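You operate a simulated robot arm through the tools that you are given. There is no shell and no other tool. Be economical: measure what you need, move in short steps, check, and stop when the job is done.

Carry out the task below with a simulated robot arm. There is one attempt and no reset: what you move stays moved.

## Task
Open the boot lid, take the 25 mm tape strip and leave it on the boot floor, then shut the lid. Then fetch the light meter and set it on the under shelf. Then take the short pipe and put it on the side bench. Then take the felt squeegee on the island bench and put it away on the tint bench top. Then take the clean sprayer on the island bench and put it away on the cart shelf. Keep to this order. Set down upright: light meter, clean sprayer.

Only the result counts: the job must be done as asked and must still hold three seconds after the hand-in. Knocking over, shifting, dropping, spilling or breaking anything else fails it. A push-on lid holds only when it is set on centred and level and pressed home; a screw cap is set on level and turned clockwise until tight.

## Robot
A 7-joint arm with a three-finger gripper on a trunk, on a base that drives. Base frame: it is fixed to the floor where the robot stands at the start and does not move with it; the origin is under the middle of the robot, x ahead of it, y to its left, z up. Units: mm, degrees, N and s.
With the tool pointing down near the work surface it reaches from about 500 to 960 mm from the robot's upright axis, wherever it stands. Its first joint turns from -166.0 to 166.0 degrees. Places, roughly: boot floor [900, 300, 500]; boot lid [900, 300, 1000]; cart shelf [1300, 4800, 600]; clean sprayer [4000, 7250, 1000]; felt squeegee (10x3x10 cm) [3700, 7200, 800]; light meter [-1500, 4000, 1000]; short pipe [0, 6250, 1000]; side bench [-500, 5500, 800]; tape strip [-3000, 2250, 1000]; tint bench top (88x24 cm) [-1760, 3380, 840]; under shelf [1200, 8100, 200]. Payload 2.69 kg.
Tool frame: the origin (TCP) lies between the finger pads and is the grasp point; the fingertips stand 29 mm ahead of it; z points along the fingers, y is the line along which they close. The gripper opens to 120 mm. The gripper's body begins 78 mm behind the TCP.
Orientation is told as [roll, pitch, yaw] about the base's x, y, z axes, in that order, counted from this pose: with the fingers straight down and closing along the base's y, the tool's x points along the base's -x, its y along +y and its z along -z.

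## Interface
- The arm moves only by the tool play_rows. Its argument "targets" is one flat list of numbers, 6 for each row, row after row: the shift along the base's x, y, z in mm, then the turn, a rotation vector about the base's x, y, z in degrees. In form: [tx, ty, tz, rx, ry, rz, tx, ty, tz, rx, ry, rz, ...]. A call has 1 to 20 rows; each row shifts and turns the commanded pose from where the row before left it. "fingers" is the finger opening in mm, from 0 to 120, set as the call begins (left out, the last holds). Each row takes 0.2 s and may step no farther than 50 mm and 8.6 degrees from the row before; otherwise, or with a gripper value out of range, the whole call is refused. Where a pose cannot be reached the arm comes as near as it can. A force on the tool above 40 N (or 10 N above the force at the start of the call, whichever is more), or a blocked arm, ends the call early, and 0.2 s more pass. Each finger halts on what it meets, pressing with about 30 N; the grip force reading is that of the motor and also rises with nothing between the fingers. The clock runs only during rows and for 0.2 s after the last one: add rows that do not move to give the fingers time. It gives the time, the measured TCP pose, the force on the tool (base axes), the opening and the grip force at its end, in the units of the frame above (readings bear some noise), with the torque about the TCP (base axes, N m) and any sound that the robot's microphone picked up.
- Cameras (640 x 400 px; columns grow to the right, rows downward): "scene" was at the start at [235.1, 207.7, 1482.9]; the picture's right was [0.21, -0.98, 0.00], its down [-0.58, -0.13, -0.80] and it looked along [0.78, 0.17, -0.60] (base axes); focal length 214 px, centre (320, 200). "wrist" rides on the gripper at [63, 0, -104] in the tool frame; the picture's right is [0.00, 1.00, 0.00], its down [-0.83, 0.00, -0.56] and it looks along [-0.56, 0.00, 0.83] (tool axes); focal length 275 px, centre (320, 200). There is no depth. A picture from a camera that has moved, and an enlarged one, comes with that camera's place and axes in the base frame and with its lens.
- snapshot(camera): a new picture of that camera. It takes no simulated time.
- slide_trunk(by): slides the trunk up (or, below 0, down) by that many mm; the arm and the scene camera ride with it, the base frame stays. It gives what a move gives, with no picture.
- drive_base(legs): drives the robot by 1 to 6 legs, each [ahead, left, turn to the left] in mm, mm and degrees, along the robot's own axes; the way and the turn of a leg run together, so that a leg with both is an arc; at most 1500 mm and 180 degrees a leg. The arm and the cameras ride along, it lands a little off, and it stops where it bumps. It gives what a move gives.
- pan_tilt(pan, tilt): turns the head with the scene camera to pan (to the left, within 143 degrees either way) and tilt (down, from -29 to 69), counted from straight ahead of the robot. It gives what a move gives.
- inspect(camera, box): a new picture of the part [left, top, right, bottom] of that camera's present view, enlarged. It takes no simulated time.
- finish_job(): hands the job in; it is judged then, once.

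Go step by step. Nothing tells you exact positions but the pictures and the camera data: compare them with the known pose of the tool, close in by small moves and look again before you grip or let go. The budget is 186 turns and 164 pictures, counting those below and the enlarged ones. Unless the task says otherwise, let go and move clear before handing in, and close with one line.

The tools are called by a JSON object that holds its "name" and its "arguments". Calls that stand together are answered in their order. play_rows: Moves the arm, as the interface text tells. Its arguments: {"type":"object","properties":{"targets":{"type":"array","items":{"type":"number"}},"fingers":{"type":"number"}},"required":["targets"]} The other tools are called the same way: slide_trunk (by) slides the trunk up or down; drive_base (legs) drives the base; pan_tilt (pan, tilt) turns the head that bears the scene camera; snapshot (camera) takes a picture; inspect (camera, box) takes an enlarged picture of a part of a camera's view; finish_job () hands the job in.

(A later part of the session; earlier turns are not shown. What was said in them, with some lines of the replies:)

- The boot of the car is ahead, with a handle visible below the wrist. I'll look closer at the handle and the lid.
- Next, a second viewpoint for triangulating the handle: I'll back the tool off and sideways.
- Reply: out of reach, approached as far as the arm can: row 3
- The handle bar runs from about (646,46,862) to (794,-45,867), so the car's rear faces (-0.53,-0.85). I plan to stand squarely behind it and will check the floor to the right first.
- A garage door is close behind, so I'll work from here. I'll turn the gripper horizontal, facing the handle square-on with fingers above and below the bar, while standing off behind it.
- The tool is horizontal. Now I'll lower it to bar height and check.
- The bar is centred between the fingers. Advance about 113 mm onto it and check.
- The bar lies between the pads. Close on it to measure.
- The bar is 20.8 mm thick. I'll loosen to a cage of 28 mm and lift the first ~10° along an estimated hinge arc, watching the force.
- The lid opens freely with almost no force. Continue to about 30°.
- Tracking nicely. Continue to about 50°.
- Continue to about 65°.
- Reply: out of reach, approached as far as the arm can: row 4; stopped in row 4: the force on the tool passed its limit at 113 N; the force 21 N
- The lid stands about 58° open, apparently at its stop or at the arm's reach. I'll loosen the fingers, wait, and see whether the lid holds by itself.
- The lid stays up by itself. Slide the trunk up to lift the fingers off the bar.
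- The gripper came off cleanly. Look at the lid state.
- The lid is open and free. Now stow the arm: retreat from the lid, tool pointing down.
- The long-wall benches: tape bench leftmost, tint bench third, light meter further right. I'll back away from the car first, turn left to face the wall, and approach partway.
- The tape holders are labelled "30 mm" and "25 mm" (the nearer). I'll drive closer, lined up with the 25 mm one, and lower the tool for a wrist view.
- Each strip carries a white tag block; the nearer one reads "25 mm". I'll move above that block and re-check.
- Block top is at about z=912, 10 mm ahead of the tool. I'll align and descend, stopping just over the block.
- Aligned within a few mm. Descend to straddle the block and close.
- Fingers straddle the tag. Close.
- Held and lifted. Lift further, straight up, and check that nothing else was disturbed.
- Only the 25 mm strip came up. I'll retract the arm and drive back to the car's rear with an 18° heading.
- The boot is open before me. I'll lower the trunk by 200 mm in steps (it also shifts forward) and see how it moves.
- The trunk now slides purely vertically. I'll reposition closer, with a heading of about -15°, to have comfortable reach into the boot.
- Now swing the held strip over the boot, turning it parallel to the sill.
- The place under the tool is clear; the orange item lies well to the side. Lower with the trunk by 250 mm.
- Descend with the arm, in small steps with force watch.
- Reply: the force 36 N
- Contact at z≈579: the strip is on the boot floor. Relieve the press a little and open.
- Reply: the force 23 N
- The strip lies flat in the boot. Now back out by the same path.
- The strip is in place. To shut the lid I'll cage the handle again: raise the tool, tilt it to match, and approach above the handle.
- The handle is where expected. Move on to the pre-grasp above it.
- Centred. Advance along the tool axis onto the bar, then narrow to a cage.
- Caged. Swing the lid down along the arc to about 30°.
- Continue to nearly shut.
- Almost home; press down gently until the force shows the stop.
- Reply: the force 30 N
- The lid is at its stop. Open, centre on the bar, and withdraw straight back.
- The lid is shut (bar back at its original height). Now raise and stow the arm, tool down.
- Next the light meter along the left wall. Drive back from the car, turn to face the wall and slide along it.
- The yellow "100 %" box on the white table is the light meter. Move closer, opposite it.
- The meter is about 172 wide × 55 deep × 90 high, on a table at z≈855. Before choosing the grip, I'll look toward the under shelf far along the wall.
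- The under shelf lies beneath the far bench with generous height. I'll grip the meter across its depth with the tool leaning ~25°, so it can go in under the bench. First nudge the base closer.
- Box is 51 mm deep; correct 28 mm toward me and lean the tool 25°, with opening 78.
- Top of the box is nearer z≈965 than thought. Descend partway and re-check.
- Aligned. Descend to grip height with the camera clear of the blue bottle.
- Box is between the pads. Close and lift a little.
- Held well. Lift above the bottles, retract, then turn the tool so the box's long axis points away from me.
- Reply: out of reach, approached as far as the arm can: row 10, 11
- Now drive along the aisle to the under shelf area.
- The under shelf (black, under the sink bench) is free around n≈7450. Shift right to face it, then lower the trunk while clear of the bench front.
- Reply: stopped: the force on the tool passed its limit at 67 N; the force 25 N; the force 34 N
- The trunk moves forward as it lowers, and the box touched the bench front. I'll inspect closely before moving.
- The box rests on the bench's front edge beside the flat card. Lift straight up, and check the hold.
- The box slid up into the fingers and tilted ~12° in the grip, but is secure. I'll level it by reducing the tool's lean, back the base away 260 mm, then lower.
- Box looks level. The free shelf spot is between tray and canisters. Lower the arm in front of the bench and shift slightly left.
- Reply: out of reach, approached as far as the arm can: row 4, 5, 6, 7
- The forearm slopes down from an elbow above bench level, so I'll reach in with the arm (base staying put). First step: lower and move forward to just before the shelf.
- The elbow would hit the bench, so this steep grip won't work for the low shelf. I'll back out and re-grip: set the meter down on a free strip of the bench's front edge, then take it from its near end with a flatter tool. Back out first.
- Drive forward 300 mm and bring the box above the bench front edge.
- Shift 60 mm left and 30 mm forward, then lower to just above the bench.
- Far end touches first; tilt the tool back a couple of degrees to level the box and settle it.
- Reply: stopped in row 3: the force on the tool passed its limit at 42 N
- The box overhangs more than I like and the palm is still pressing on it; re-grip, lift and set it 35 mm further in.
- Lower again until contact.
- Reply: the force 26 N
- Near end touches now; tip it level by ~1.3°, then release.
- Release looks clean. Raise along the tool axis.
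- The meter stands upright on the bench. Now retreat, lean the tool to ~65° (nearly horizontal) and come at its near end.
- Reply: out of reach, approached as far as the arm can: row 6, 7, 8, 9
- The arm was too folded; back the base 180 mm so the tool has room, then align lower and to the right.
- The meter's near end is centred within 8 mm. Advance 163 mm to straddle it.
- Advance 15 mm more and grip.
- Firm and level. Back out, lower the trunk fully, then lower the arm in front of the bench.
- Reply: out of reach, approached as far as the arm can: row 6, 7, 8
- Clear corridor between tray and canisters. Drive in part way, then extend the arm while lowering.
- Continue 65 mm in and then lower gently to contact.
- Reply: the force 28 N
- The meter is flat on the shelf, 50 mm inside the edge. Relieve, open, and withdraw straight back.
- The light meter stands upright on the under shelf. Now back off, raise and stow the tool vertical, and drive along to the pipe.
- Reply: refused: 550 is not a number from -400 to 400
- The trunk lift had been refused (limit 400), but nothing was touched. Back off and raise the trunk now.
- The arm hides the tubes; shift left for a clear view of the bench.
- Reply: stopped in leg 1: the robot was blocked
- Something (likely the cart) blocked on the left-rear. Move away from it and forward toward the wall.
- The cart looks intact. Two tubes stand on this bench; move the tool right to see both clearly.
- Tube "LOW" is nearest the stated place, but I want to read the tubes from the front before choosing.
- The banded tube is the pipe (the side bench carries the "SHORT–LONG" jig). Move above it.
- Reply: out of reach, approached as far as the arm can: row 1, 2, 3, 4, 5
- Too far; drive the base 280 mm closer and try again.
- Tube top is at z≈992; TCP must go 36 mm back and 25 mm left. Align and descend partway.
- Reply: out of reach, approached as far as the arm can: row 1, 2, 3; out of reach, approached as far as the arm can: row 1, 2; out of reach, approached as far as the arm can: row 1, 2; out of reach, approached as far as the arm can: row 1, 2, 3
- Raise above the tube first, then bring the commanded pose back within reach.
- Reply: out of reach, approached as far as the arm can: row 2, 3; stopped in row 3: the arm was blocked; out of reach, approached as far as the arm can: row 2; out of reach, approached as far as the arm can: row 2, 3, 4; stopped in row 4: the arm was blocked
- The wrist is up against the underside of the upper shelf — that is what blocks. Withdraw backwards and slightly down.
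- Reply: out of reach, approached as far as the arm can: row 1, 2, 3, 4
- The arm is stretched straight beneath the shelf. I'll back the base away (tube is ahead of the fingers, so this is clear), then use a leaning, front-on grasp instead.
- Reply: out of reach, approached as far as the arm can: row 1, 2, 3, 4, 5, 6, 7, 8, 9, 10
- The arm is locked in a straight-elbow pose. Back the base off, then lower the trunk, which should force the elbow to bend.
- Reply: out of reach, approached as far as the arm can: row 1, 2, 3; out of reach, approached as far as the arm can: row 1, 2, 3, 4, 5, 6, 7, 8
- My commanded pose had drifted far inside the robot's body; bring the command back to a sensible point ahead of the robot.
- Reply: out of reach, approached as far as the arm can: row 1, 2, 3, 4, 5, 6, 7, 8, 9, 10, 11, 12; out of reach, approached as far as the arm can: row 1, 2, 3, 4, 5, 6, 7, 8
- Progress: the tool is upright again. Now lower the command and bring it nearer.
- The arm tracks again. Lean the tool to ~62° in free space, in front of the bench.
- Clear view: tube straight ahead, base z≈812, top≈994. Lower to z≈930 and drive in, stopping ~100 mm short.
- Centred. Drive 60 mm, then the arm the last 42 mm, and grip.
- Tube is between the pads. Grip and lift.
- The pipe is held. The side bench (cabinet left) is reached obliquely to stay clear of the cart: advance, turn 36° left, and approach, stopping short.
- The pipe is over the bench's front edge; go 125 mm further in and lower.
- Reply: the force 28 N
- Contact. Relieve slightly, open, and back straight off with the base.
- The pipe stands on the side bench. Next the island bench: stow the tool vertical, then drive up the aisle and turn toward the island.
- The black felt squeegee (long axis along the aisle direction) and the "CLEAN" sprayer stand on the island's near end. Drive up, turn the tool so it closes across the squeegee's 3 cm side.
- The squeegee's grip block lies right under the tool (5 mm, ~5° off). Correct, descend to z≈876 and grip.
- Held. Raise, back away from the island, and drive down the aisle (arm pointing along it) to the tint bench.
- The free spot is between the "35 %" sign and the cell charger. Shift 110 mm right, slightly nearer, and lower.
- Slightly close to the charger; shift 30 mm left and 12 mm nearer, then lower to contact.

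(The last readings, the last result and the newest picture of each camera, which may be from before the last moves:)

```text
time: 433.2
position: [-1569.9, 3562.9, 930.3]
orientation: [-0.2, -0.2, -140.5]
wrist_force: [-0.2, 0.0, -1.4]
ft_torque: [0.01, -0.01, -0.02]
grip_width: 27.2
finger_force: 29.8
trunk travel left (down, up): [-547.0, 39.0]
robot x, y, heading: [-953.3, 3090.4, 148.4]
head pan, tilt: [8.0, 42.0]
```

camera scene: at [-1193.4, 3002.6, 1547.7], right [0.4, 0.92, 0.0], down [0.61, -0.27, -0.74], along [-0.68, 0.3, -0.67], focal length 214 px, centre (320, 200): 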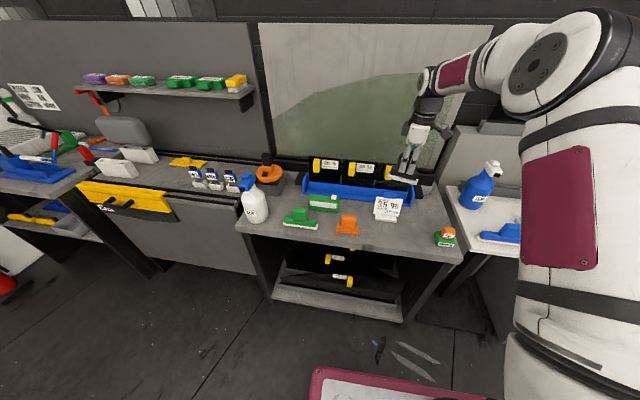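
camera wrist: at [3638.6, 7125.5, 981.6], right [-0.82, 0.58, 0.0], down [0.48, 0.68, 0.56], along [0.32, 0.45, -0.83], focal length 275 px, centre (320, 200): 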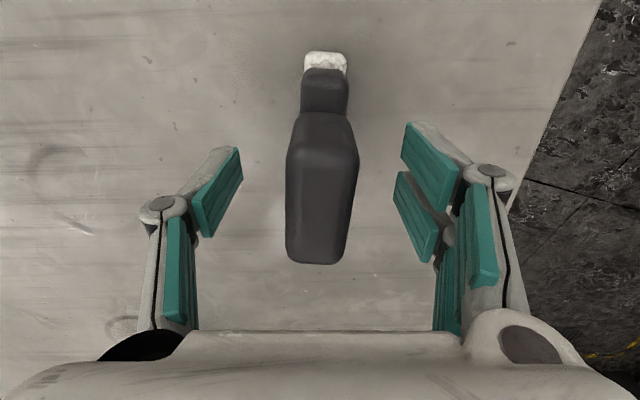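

{"name": "play_rows", "arguments": {"targets": [0, 0, -4, 0, 0, 0, 0, 0, -4, 0, 0, 0, 0, 0, -4, 0, 0, 0, 0, 0, -4, 0, 0, 0, 0, 0, -3, 0, 0, 0, 0, 0, -3, 0, 0, 0]}}

```text
time: 434.6
position: [-1569.8, 3564.1, 911.6]
orientation: [-0.4, -0.3, -140.5]
wrist_force: [-1.7, -1.4, 28.4]
ft_torque: [0.0, 0.04, -0.06]
grip_width: 26.9
finger_force: 30.3
trunk travel left (down, up): [-547.0, 39.0]
robot x, y, heading: [-957.3, 3091.8, 148.6]
head pan, tilt: [8.0, 42.0]
```

{"name": "play_rows", "arguments": {"targets": [0, 0, 3, 0, 0, 0, 0, 0, 0, 0, 0, 0]}}

{"name": "play_rows", "arguments": {"targets": [0, 0, 0, 0, 0, 0, 0, 0, 0, 0, 0, 0], "fingers": 60}}

{"name": "play_rows", "arguments": {"targets": [0, 0, 15, 0, 0, 0, 0, 0, 30, 0, 0, 0, 0, 0, 40, 0, 0, 0, 0, 0, 45, 0, 0, 0, 0, 0, 45, 0, 0, 0, 0, 0, 45, 0, 0, 0, 0, 0, 40, 0, 0, 0]}}

{"name": "inspect", "arguments": {"camera": "scene", "box": [340, 150, 480, 270]}}

```text
time: 435.2
position: [-1567.7, 3563.0, 910.2]
orientation: [0.0, -0.3, -140.5]
wrist_force: [-3.2, 0.8, 6.4]
ft_torque: [-0.2, 0.48, -0.12]
grip_width: 26.5
finger_force: 30.1
trunk travel left (down, up): [-547.0, 39.0]
robot x, y, heading: [-954.4, 3092.2, 148.7]
head pan, tilt: [8.0, 42.0]
```

```text
time: 435.8
position: [-1568.7, 3563.2, 912.4]
orientation: [0.0, -0.2, -140.5]
wrist_force: [0.7, 0.2, -0.3]
ft_torque: [0.01, -0.02, 0.01]
grip_width: 60.0
finger_force: 0.1
trunk travel left (down, up): [-547.0, 39.0]
robot x, y, heading: [-955.9, 3093.9, 148.4]
head pan, tilt: [8.0, 42.0]
```

```text
time: 437.4
position: [-1569.8, 3565.3, 1171.7]
orientation: [-0.1, -0.2, -140.5]
wrist_force: [-0.5, 0.1, 0.1]
ft_torque: [0.02, -0.01, -0.01]
grip_width: 60.0
finger_force: 0.1
trunk travel left (down, up): [-547.0, 39.0]
robot x, y, heading: [-953.1, 3091.0, 148.5]
head pan, tilt: [8.0, 42.0]
```

```text
3.33 times, centred on (410, 210) of scene
camera zoom: at [-1193.4, 3002.7, 1547.7], right [0.4, 0.92, 0.0], down [0.61, -0.27, -0.74], along [-0.68, 0.3, -0.67], focal length 715 px, centre (20, 167)
```

zoom: 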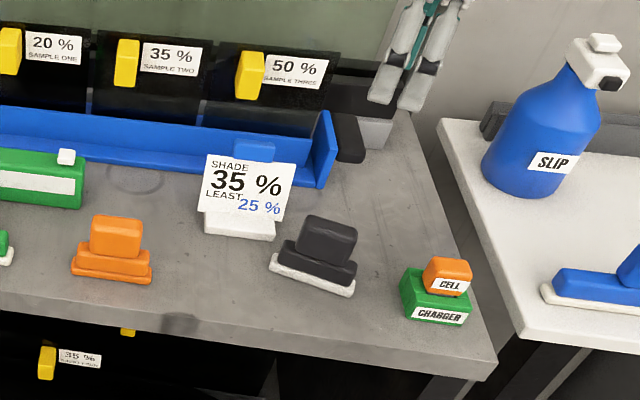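

The felt squeegee is on the tint bench. Now drive back up the aisle for the clean sprayer.

{"name": "drive_base", "arguments": {"legs": [[0, 0, -90.3], [1500, 0, 0], [1500, 0, 0], [1500, 0, 0], [1400, -700, 0], [0, 0, -90]]}}

```text
refused: leg 5 is longer than a leg can be; nothing moved
```

{"name": "drive_base", "arguments": {"legs": [[0, 0, -90.3], [1500, 0, 0], [1500, 0, 0], [1500, 0, 0], [1300, -700, 0], [0, 0, -90]]}}

```text
time: 473.3
position: [3336.0, 6997.4, 1170.3]
orientation: [-0.1, -0.2, 35.2]
wrist_force: [-0.2, -0.6, 0.5]
ft_torque: [-0.01, -0.02, -0.02]
grip_width: 60.2
finger_force: 0.1
trunk travel left (down, up): [-547.0, 39.0]
robot x, y, heading: [2758.3, 7514.6, -35.7]
head pan, tilt: [8.0, 42.0]
```

Lower the trunk a bit, turn the tool straight ahead and lean it to ~60° for a side grasp.

{"name": "slide_trunk", "arguments": {"by": -150}}

{"name": "play_rows", "arguments": {"targets": [0, 0, 0, 0, 0, -7.9, 0, 0, 0, 0, 0, -7.9, 0, 0, 0, 0, 0, -7.9, 0, 0, 0, 0, 0, -7.9, 0, 0, 0, 0, 0, -7.9, 0, 0, 0, 0, 0, -7.9, 0, 0, 0, 0, 0, -7.9, 0, 0, 0, 0, 0, -7.9, 0, 0, 0, 0, 0, -7.7], "fingers": 110}}

{"name": "play_rows", "arguments": {"targets": [18, -13, -6, -4.43, -6.17, 0, 18, -13, -6, -4.43, -6.17, 0, 18, -13, -6, -4.43, -6.17, 0, 18, -13, -6, -4.43, -6.17, 0, 18, -13, -6, -4.43, -6.17, 0, 18, -13, -6, -4.43, -6.17, 0, 18, -13, -6, -4.43, -6.17, 0, 18, -13, -6, -4.43, -6.17, 0]}}

```text
time: 475.0
position: [3336.3, 6997.7, 1021.7]
orientation: [-0.1, -0.3, 35.2]
wrist_force: [0.1, -0.7, -0.6]
ft_torque: [-0.05, 0.01, 0.01]
grip_width: 60.1
finger_force: 0.0
trunk travel left (down, up): [-397.0, 189.0]
robot x, y, heading: [2759.7, 7511.6, -35.8]
head pan, tilt: [8.0, 42.0]
```

```text
time: 477.0
position: [3336.1, 6996.1, 1020.2]
orientation: [-0.1, -0.1, -35.8]
wrist_force: [-0.2, -0.1, 0.3]
ft_torque: [0.0, 0.05, 0.01]
grip_width: 110.0
finger_force: 0.1
trunk travel left (down, up): [-397.0, 189.0]
robot x, y, heading: [2759.7, 7514.1, -35.7]
head pan, tilt: [8.0, 42.0]
```

```text
time: 478.8
position: [3480.6, 6893.8, 974.4]
orientation: [-0.1, -61.1, -35.8]
wrist_force: [0.2, 0.2, -0.4]
ft_torque: [0.05, 0.03, 0.0]
grip_width: 110.0
finger_force: 0.2
trunk travel left (down, up): [-397.0, 189.0]
robot x, y, heading: [2755.4, 7509.8, -35.9]
head pan, tilt: [8.0, 42.0]
```

{"name": "drive_base", "arguments": {"legs": [[-100, 0, 4], [66, 560, 0]]}}

{"name": "play_rows", "arguments": {"targets": [0, 0, -40, 0, 0, 0, 0, 0, -40, 0, 0, 0]}}

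{"name": "snapshot", "arguments": {"camera": "wrist"}}

```text
time: 482.8
position: [3793.0, 7446.0, 974.5]
orientation: [-0.1, -61.1, -31.3]
wrist_force: [-0.1, -0.6, -0.7]
ft_torque: [-0.03, 0.0, 0.0]
grip_width: 110.3
finger_force: 0.0
trunk travel left (down, up): [-397.0, 189.0]
robot x, y, heading: [3020.7, 8006.5, -31.3]
head pan, tilt: [8.0, 42.0]
```

```text
time: 483.4
position: [3794.1, 7440.4, 893.9]
orientation: [-0.3, -60.9, -31.3]
wrist_force: [-0.3, 1.0, -0.3]
ft_torque: [-0.02, 0.03, -0.01]
grip_width: 110.1
finger_force: 0.1
trunk travel left (down, up): [-397.0, 189.0]
robot x, y, heading: [3023.1, 8007.3, -31.4]
head pan, tilt: [8.0, 42.0]
```

```text
7 pictures are left
camera wrist: at [3689.5, 7504.5, 889.2], right [0.52, 0.86, -0.01], down [-0.07, 0.05, 1.0], along [0.85, -0.52, 0.08], focal length 275 px, centre (320, 200)
```

wrist: 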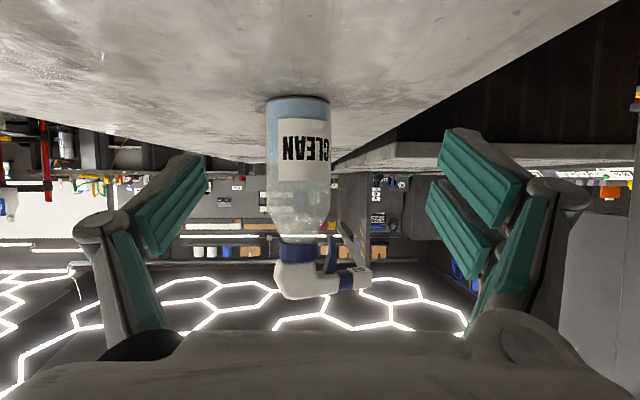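

Bottle dead ahead: 259 mm forward and 33 mm to the right of the tool. Correct laterally, lower 18 mm, drive 190 mm.

{"name": "play_rows", "arguments": {"targets": [-8.5, -14, -9, 0, 0, 0, -8.5, -14, -9, 0, 0, 0]}}

{"name": "drive_base", "arguments": {"legs": [[190, 0, 0]]}}

{"name": "snapshot", "arguments": {"camera": "wrist"}}

```text
time: 484.0
position: [3777.0, 7417.1, 875.2]
orientation: [-0.2, -61.0, -31.2]
wrist_force: [0.6, 0.0, 0.8]
ft_torque: [-0.03, -0.02, 0.0]
grip_width: 110.1
finger_force: 0.1
trunk travel left (down, up): [-397.0, 189.0]
robot x, y, heading: [3021.9, 8003.9, -31.1]
head pan, tilt: [8.0, 42.0]
```

```text
time: 485.5
position: [3937.2, 7318.4, 876.1]
orientation: [-0.1, -61.1, -31.1]
wrist_force: [1.1, 0.4, 0.1]
ft_torque: [-0.03, -0.01, -0.01]
grip_width: 110.0
finger_force: 0.1
trunk travel left (down, up): [-397.0, 189.0]
robot x, y, heading: [3184.4, 7910.6, -31.4]
head pan, tilt: [8.0, 42.0]
```

```text
6 pictures are left
camera wrist: at [3834.2, 7380.8, 871.4], right [0.52, 0.86, -0.01], down [-0.07, 0.05, 1.0], along [0.85, -0.52, 0.08], focal length 275 px, centre (320, 200)
```

wrist: 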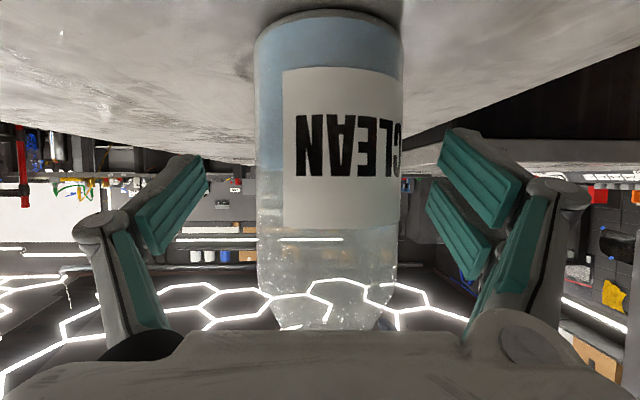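

The bottle's centre is only ~26 mm ahead of the grasp point. Advance, grip and lift.

{"name": "play_rows", "arguments": {"targets": [12.3, -4.8, 0, 0, 0, 0, 12.3, -4.8, 0, 0, 0, 0, 0, 0, 0, 0, 0, 0]}}

{"name": "play_rows", "arguments": {"targets": [0, 0, 0, 0, 0, 0, 0, 0, 0, 0, 0, 0, 0, 0, 0, 0, 0, 0], "fingers": 50}}

{"name": "play_rows", "arguments": {"targets": [0, 0, 10, 0, 0, 0, 0, 0, 20, 0, 0, 0, 0, 0, 30, 0, 0, 0]}}

```text
time: 486.3
position: [3962.9, 7308.5, 874.4]
orientation: [-0.1, -60.8, -31.2]
wrist_force: [-0.3, 0.5, 0.3]
ft_torque: [0.0, -0.01, 0.04]
grip_width: 109.8
finger_force: 0.0
trunk travel left (down, up): [-397.0, 189.0]
robot x, y, heading: [3183.6, 7912.0, -31.6]
head pan, tilt: [8.0, 42.0]
```

```text
time: 487.1
position: [3963.1, 7308.9, 876.4]
orientation: [-0.1, -61.0, -31.1]
wrist_force: [-0.5, -0.6, 2.0]
ft_torque: [0.09, -0.11, -0.03]
grip_width: 79.6
finger_force: 30.0
trunk travel left (down, up): [-397.0, 189.0]
robot x, y, heading: [3186.5, 7910.1, -31.4]
head pan, tilt: [8.0, 42.0]
```

```text
time: 487.9
position: [3963.0, 7308.3, 934.7]
orientation: [-0.1, -61.0, -31.2]
wrist_force: [0.2, -0.5, -4.0]
ft_torque: [-0.01, 0.02, 0.0]
grip_width: 79.3
finger_force: 29.9
trunk travel left (down, up): [-397.0, 189.0]
robot x, y, heading: [3184.0, 7907.2, -31.5]
head pan, tilt: [8.0, 42.0]
```

Sprayer held. Raise, back off, turn and drive to the cart's free end, stopping short.

{"name": "play_rows", "arguments": {"targets": [0, 0, 35, 0, 0, 0, 0, 0, 35, 0, 0, 0]}}

{"name": "drive_base", "arguments": {"legs": [[-180, 0, 0], [0, 0, -90.3], [1100, 150, 0], [1080, 150, 0]]}}

{"name": "pan_tilt", "arguments": {"pan": 0, "tilt": 35}}

{"name": "snapshot", "arguments": {"camera": "scene"}}

```text
time: 488.5
position: [3960.6, 7307.7, 1006.3]
orientation: [0.0, -60.7, -31.3]
wrist_force: [0.2, 0.1, -5.0]
ft_torque: [-0.01, 0.03, -0.01]
grip_width: 78.9
finger_force: 29.9
trunk travel left (down, up): [-397.0, 189.0]
robot x, y, heading: [3184.7, 7909.5, -31.6]
head pan, tilt: [8.0, 42.0]
```

```text
time: 504.4
position: [1519.6, 5221.8, 1005.8]
orientation: [-0.1, -60.8, -122.0]
wrist_force: [0.7, -0.4, -3.7]
ft_torque: [0.06, -0.01, -0.01]
grip_width: 79.2
finger_force: 29.8
trunk travel left (down, up): [-397.0, 189.0]
robot x, y, heading: [2133.3, 5988.8, -122.1]
head pan, tilt: [8.0, 42.0]
```

```text
time: 505.0
position: [1520.3, 5221.0, 1005.6]
orientation: [-0.1, -60.9, -121.8]
wrist_force: [0.0, -0.3, -3.2]
ft_torque: [0.04, -0.04, 0.01]
grip_width: 79.2
finger_force: 30.4
trunk travel left (down, up): [-397.0, 189.0]
robot x, y, heading: [2132.3, 5991.7, -122.1]
head pan, tilt: [0.0, 35.0]
```

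```text
5 pictures are left
camera scene: at [2136.9, 5638.5, 1407.2], right [-0.85, 0.53, 0.0], down [0.3, 0.49, -0.82], along [-0.43, -0.69, -0.57], focal length 214 px, centre (320, 200)
```

scene: 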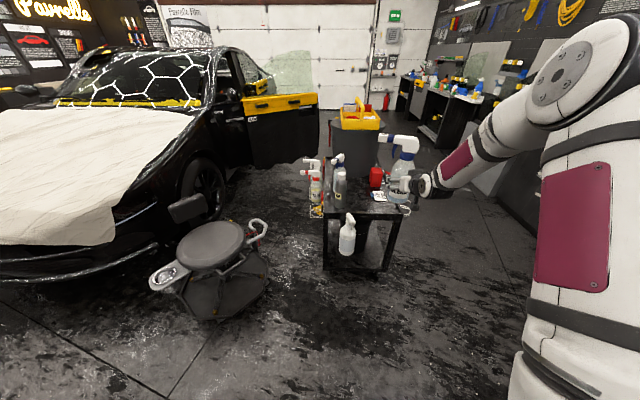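

{"name": "inspect", "arguments": {"camera": "scene", "box": [290, 120, 450, 280]}}

```text
2.50 times, centred on (370, 200) of scene
camera zoom: at [2136.9, 5638.5, 1407.2], right [-0.85, 0.53, 0.0], down [0.3, 0.49, -0.82], along [-0.43, -0.69, -0.57], focal length 536 px, centre (195, 200)
```

zoom: 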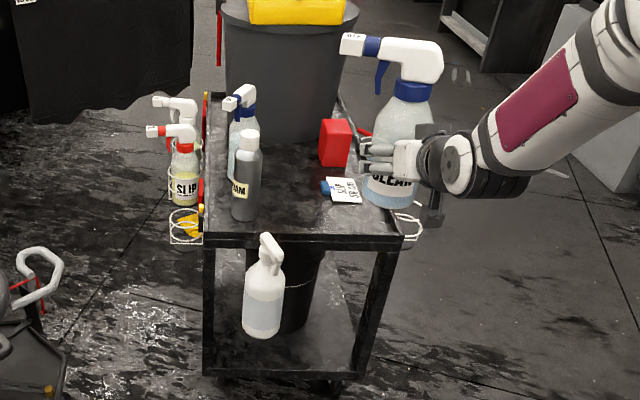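

The cart top (z≈640) has a clear place at t-centre near the end. Drive 324 mm in above it, then lower.

{"name": "drive_base", "arguments": {"legs": [[324, 27, 0]]}}

{"name": "play_rows", "arguments": {"targets": [0, 0, -40, 0, 0, 0, 0, 0, -40, 0, 0, 0, 0, 0, -40, 0, 0, 0, 0, 0, -40, 0, 0, 0, 0, 0, -35, 0, 0, 0]}}

{"name": "inspect", "arguments": {"camera": "scene", "box": [270, 160, 470, 330]}}

```text
time: 507.2
position: [1364.5, 4936.7, 1006.1]
orientation: [-0.2, -60.9, -122.3]
wrist_force: [0.6, -0.1, -3.6]
ft_torque: [0.04, -0.01, 0.01]
grip_width: 79.1
finger_force: 30.4
trunk travel left (down, up): [-397.0, 189.0]
robot x, y, heading: [1980.7, 5702.7, -122.3]
head pan, tilt: [0.0, 35.0]
```

```text
time: 508.4
position: [1364.8, 4936.4, 810.5]
orientation: [-0.2, -61.1, -122.3]
wrist_force: [-0.8, -0.3, -1.8]
ft_torque: [0.12, -0.05, 0.0]
grip_width: 79.1
finger_force: 30.4
trunk travel left (down, up): [-397.0, 189.0]
robot x, y, heading: [1981.4, 5696.4, -122.3]
head pan, tilt: [0.0, 35.0]
```

```text
2.35 times, centred on (370, 245) of scene
camera zoom: at [1984.8, 5349.8, 1407.3], right [-0.84, 0.54, 0.0], down [0.31, 0.48, -0.82], along [-0.44, -0.69, -0.57], focal length 505 px, centre (202, 94)
```

zoom: 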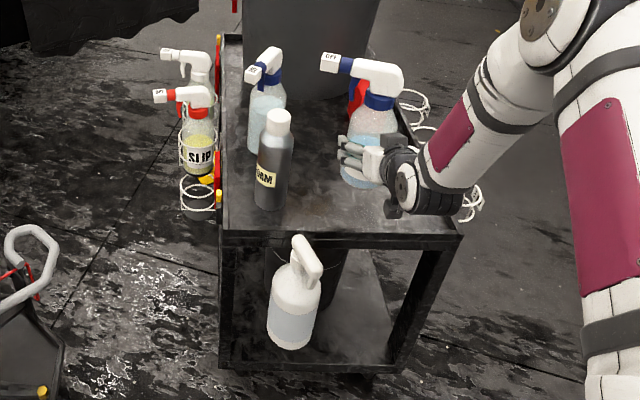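

Well placed. Lower gently to contact.

{"name": "play_rows", "arguments": {"targets": [0, 0, -25, 0, 0, 0, 0, 0, -20, 0, 0, 0, 0, 0, -10, 0, 0, 0, 0, 0, -8, 0, 0, 0, 0, 0, -6, 0, 0, 0, 0, 0, -5, 0, 0, 0, 0, 0, -5, 0, 0, 0]}}

```text
time: 510.0
position: [1365.2, 4937.3, 731.7]
orientation: [-0.1, -60.9, -122.2]
wrist_force: [-0.4, 0.5, -2.9]
ft_torque: [0.04, -0.05, 0.05]
grip_width: 79.6
finger_force: 30.3
trunk travel left (down, up): [-397.0, 189.0]
robot x, y, heading: [1983.9, 5700.1, -122.3]
head pan, tilt: [0.0, 35.0]
```

{"name": "play_rows", "arguments": {"targets": [0, 0, -5, 0, 0, 0, 0, 0, -5, 0, 0, 0, 0, 0, -5, 0, 0, 0, 0, 0, -5, 0, 0, 0, 0, 0, -5, 0, 0, 0, 0, 0, -5, 0, 0, 0, 0, 0, -5, 0, 0, 0, 0, 0, -4, 0, 0, 0]}}

```text
time: 511.8
position: [1365.1, 4936.0, 695.9]
orientation: [-0.1, -61.2, -122.3]
wrist_force: [2.1, 3.3, 11.0]
ft_torque: [-0.07, -0.53, 0.08]
grip_width: 79.2
finger_force: 30.1
trunk travel left (down, up): [-397.0, 189.0]
robot x, y, heading: [1986.5, 5700.3, -122.5]
head pan, tilt: [0.0, 35.0]
```

Contact, but off-centre; check with the wrist camera what is beneath.

{"name": "inspect", "arguments": {"camera": "scene", "box": [310, 180, 430, 270]}}

```text
4.44 times, centred on (370, 225) of scene
camera zoom: at [1985.1, 5350.3, 1407.6], right [-0.84, 0.54, 0.0], down [0.31, 0.48, -0.82], along [-0.44, -0.69, -0.57], focal length 953 px, centre (98, 89)
```

zoom: 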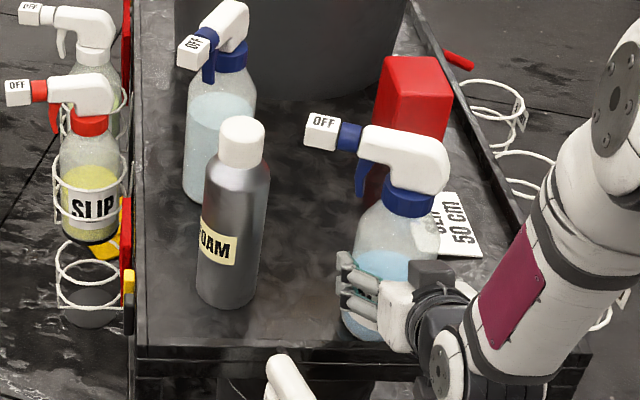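

The base is right at the end lip. Lift, move 55 mm further in, and lower again.

{"name": "play_rows", "arguments": {"targets": [0, 0, 12, 0, 0, 0, 0, 0, 10, 0, 0, 0, -10, -15.5, 0, 0, 0, 0, -10, -15.5, 0, 0, 0, 0, -9.4, -15.5, 0, 0, 0, 0, 0, 0, -10, 0, 0, 0, 0, 0, -6, 0, 0, 0]}}

{"name": "play_rows", "arguments": {"targets": [0, 0, -5, 0, 0, 0, 0, 0, -4, 0, 0, 0, 0, 0, -4, 0, 0, 0, 0, 0, -4, 0, 0, 0]}}

```text
time: 513.4
position: [1335.1, 4890.8, 699.1]
orientation: [-0.1, -61.0, -122.2]
wrist_force: [0.3, 0.8, -3.6]
ft_torque: [0.03, 0.0, -0.02]
grip_width: 79.5
finger_force: 29.7
trunk travel left (down, up): [-397.0, 189.0]
robot x, y, heading: [1982.4, 5702.9, -122.5]
head pan, tilt: [0.0, 35.0]
```

```text
time: 514.4
position: [1333.2, 4887.3, 686.8]
orientation: [-0.2, -61.6, -122.2]
wrist_force: [-3.9, -7.1, 25.8]
ft_torque: [-0.68, -0.06, -0.21]
grip_width: 79.5
finger_force: 30.1
trunk travel left (down, up): [-397.0, 189.0]
robot x, y, heading: [1983.7, 5701.3, -122.7]
head pan, tilt: [0.0, 35.0]
```

Now it stands on the shelf itself. Relieve, open and back straight away.

{"name": "play_rows", "arguments": {"targets": [0, 0, 2.5, 0, 0, 0, 0, 0, 0, 0, 0, 0]}}

{"name": "play_rows", "arguments": {"targets": [0, 0, 0, 0, 0, 0, 0, 0, 0, 0, 0, 0, 0, 0, 0, 0, 0, 0], "fingers": 108}}

{"name": "drive_base", "arguments": {"legs": [[-250, 0, 0]]}}

{"name": "snapshot", "arguments": {"camera": "wrist"}}

```text
time: 515.0
position: [1335.2, 4890.3, 686.7]
orientation: [-0.2, -61.3, -122.3]
wrist_force: [-1.9, -5.9, 22.3]
ft_torque: [-0.87, 0.08, -0.11]
grip_width: 79.4
finger_force: 29.9
trunk travel left (down, up): [-397.0, 189.0]
robot x, y, heading: [1980.5, 5702.5, -122.6]
head pan, tilt: [0.0, 35.0]
```

```text
time: 515.8
position: [1336.0, 4891.0, 683.9]
orientation: [-0.1, -60.9, -122.4]
wrist_force: [-0.5, -0.4, -0.5]
ft_torque: [0.01, 0.0, 0.01]
grip_width: 108.0
finger_force: 0.0
trunk travel left (down, up): [-397.0, 189.0]
robot x, y, heading: [1981.2, 5701.9, -122.4]
head pan, tilt: [0.0, 35.0]
```

```text
time: 517.6
position: [1474.2, 5099.8, 684.4]
orientation: [-0.1, -60.9, -121.9]
wrist_force: [0.0, -0.7, -1.0]
ft_torque: [-0.03, 0.03, -0.01]
grip_width: 107.8
finger_force: 0.0
trunk travel left (down, up): [-397.0, 189.0]
robot x, y, heading: [2115.3, 5912.3, -121.9]
head pan, tilt: [0.0, 35.0]
```

```text
1 pictures are left
camera wrist: at [1539.2, 5202.7, 680.2], right [0.85, -0.53, -0.01], down [0.05, 0.07, 1.0], along [-0.53, -0.85, 0.08], focal length 275 px, centre (320, 200)
```

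wrist: 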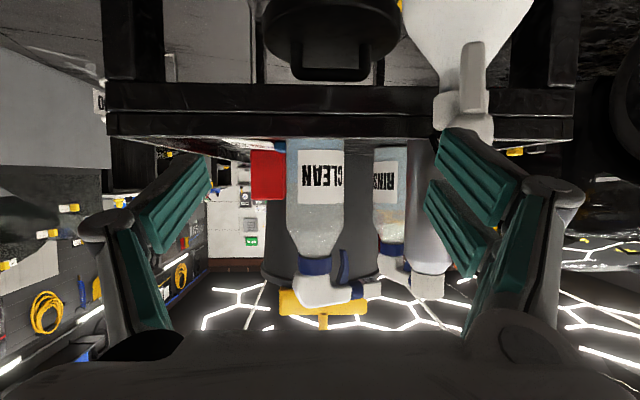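

The clean sprayer stands upright on the cart shelf. Back clear and hand in.

{"name": "drive_base", "arguments": {"legs": [[-200, 0, 0]]}}

{"name": "finish_job", "arguments": {}}

```text
time: 519.2
position: [1583.0, 5271.6, 684.6]
orientation: [-0.1, -60.8, -121.9]
wrist_force: [-0.4, 0.6, 0.6]
ft_torque: [0.0, -0.01, 0.0]
grip_width: 107.9
finger_force: 0.0
trunk travel left (down, up): [-397.0, 189.0]
robot x, y, heading: [2223.9, 6088.3, -122.0]
head pan, tilt: [0.0, 35.0]
```

```text
The job is handed in.
```

I handed the job in with all five steps done in order: tape strip in the boot with the lid shut, light meter on the under shelf, pipe on the side bench, squeegee on the tint bench and sprayer on the cart shelf. Three things are unsure. No tube was labelled "short pipe", so I took the one nearest your coordinates (marked "LOW"). The base was blocked once beside the cart, and the arm or the meter pressed briefly against a bench and perhaps a shelf; I saw no damage in the pictures.
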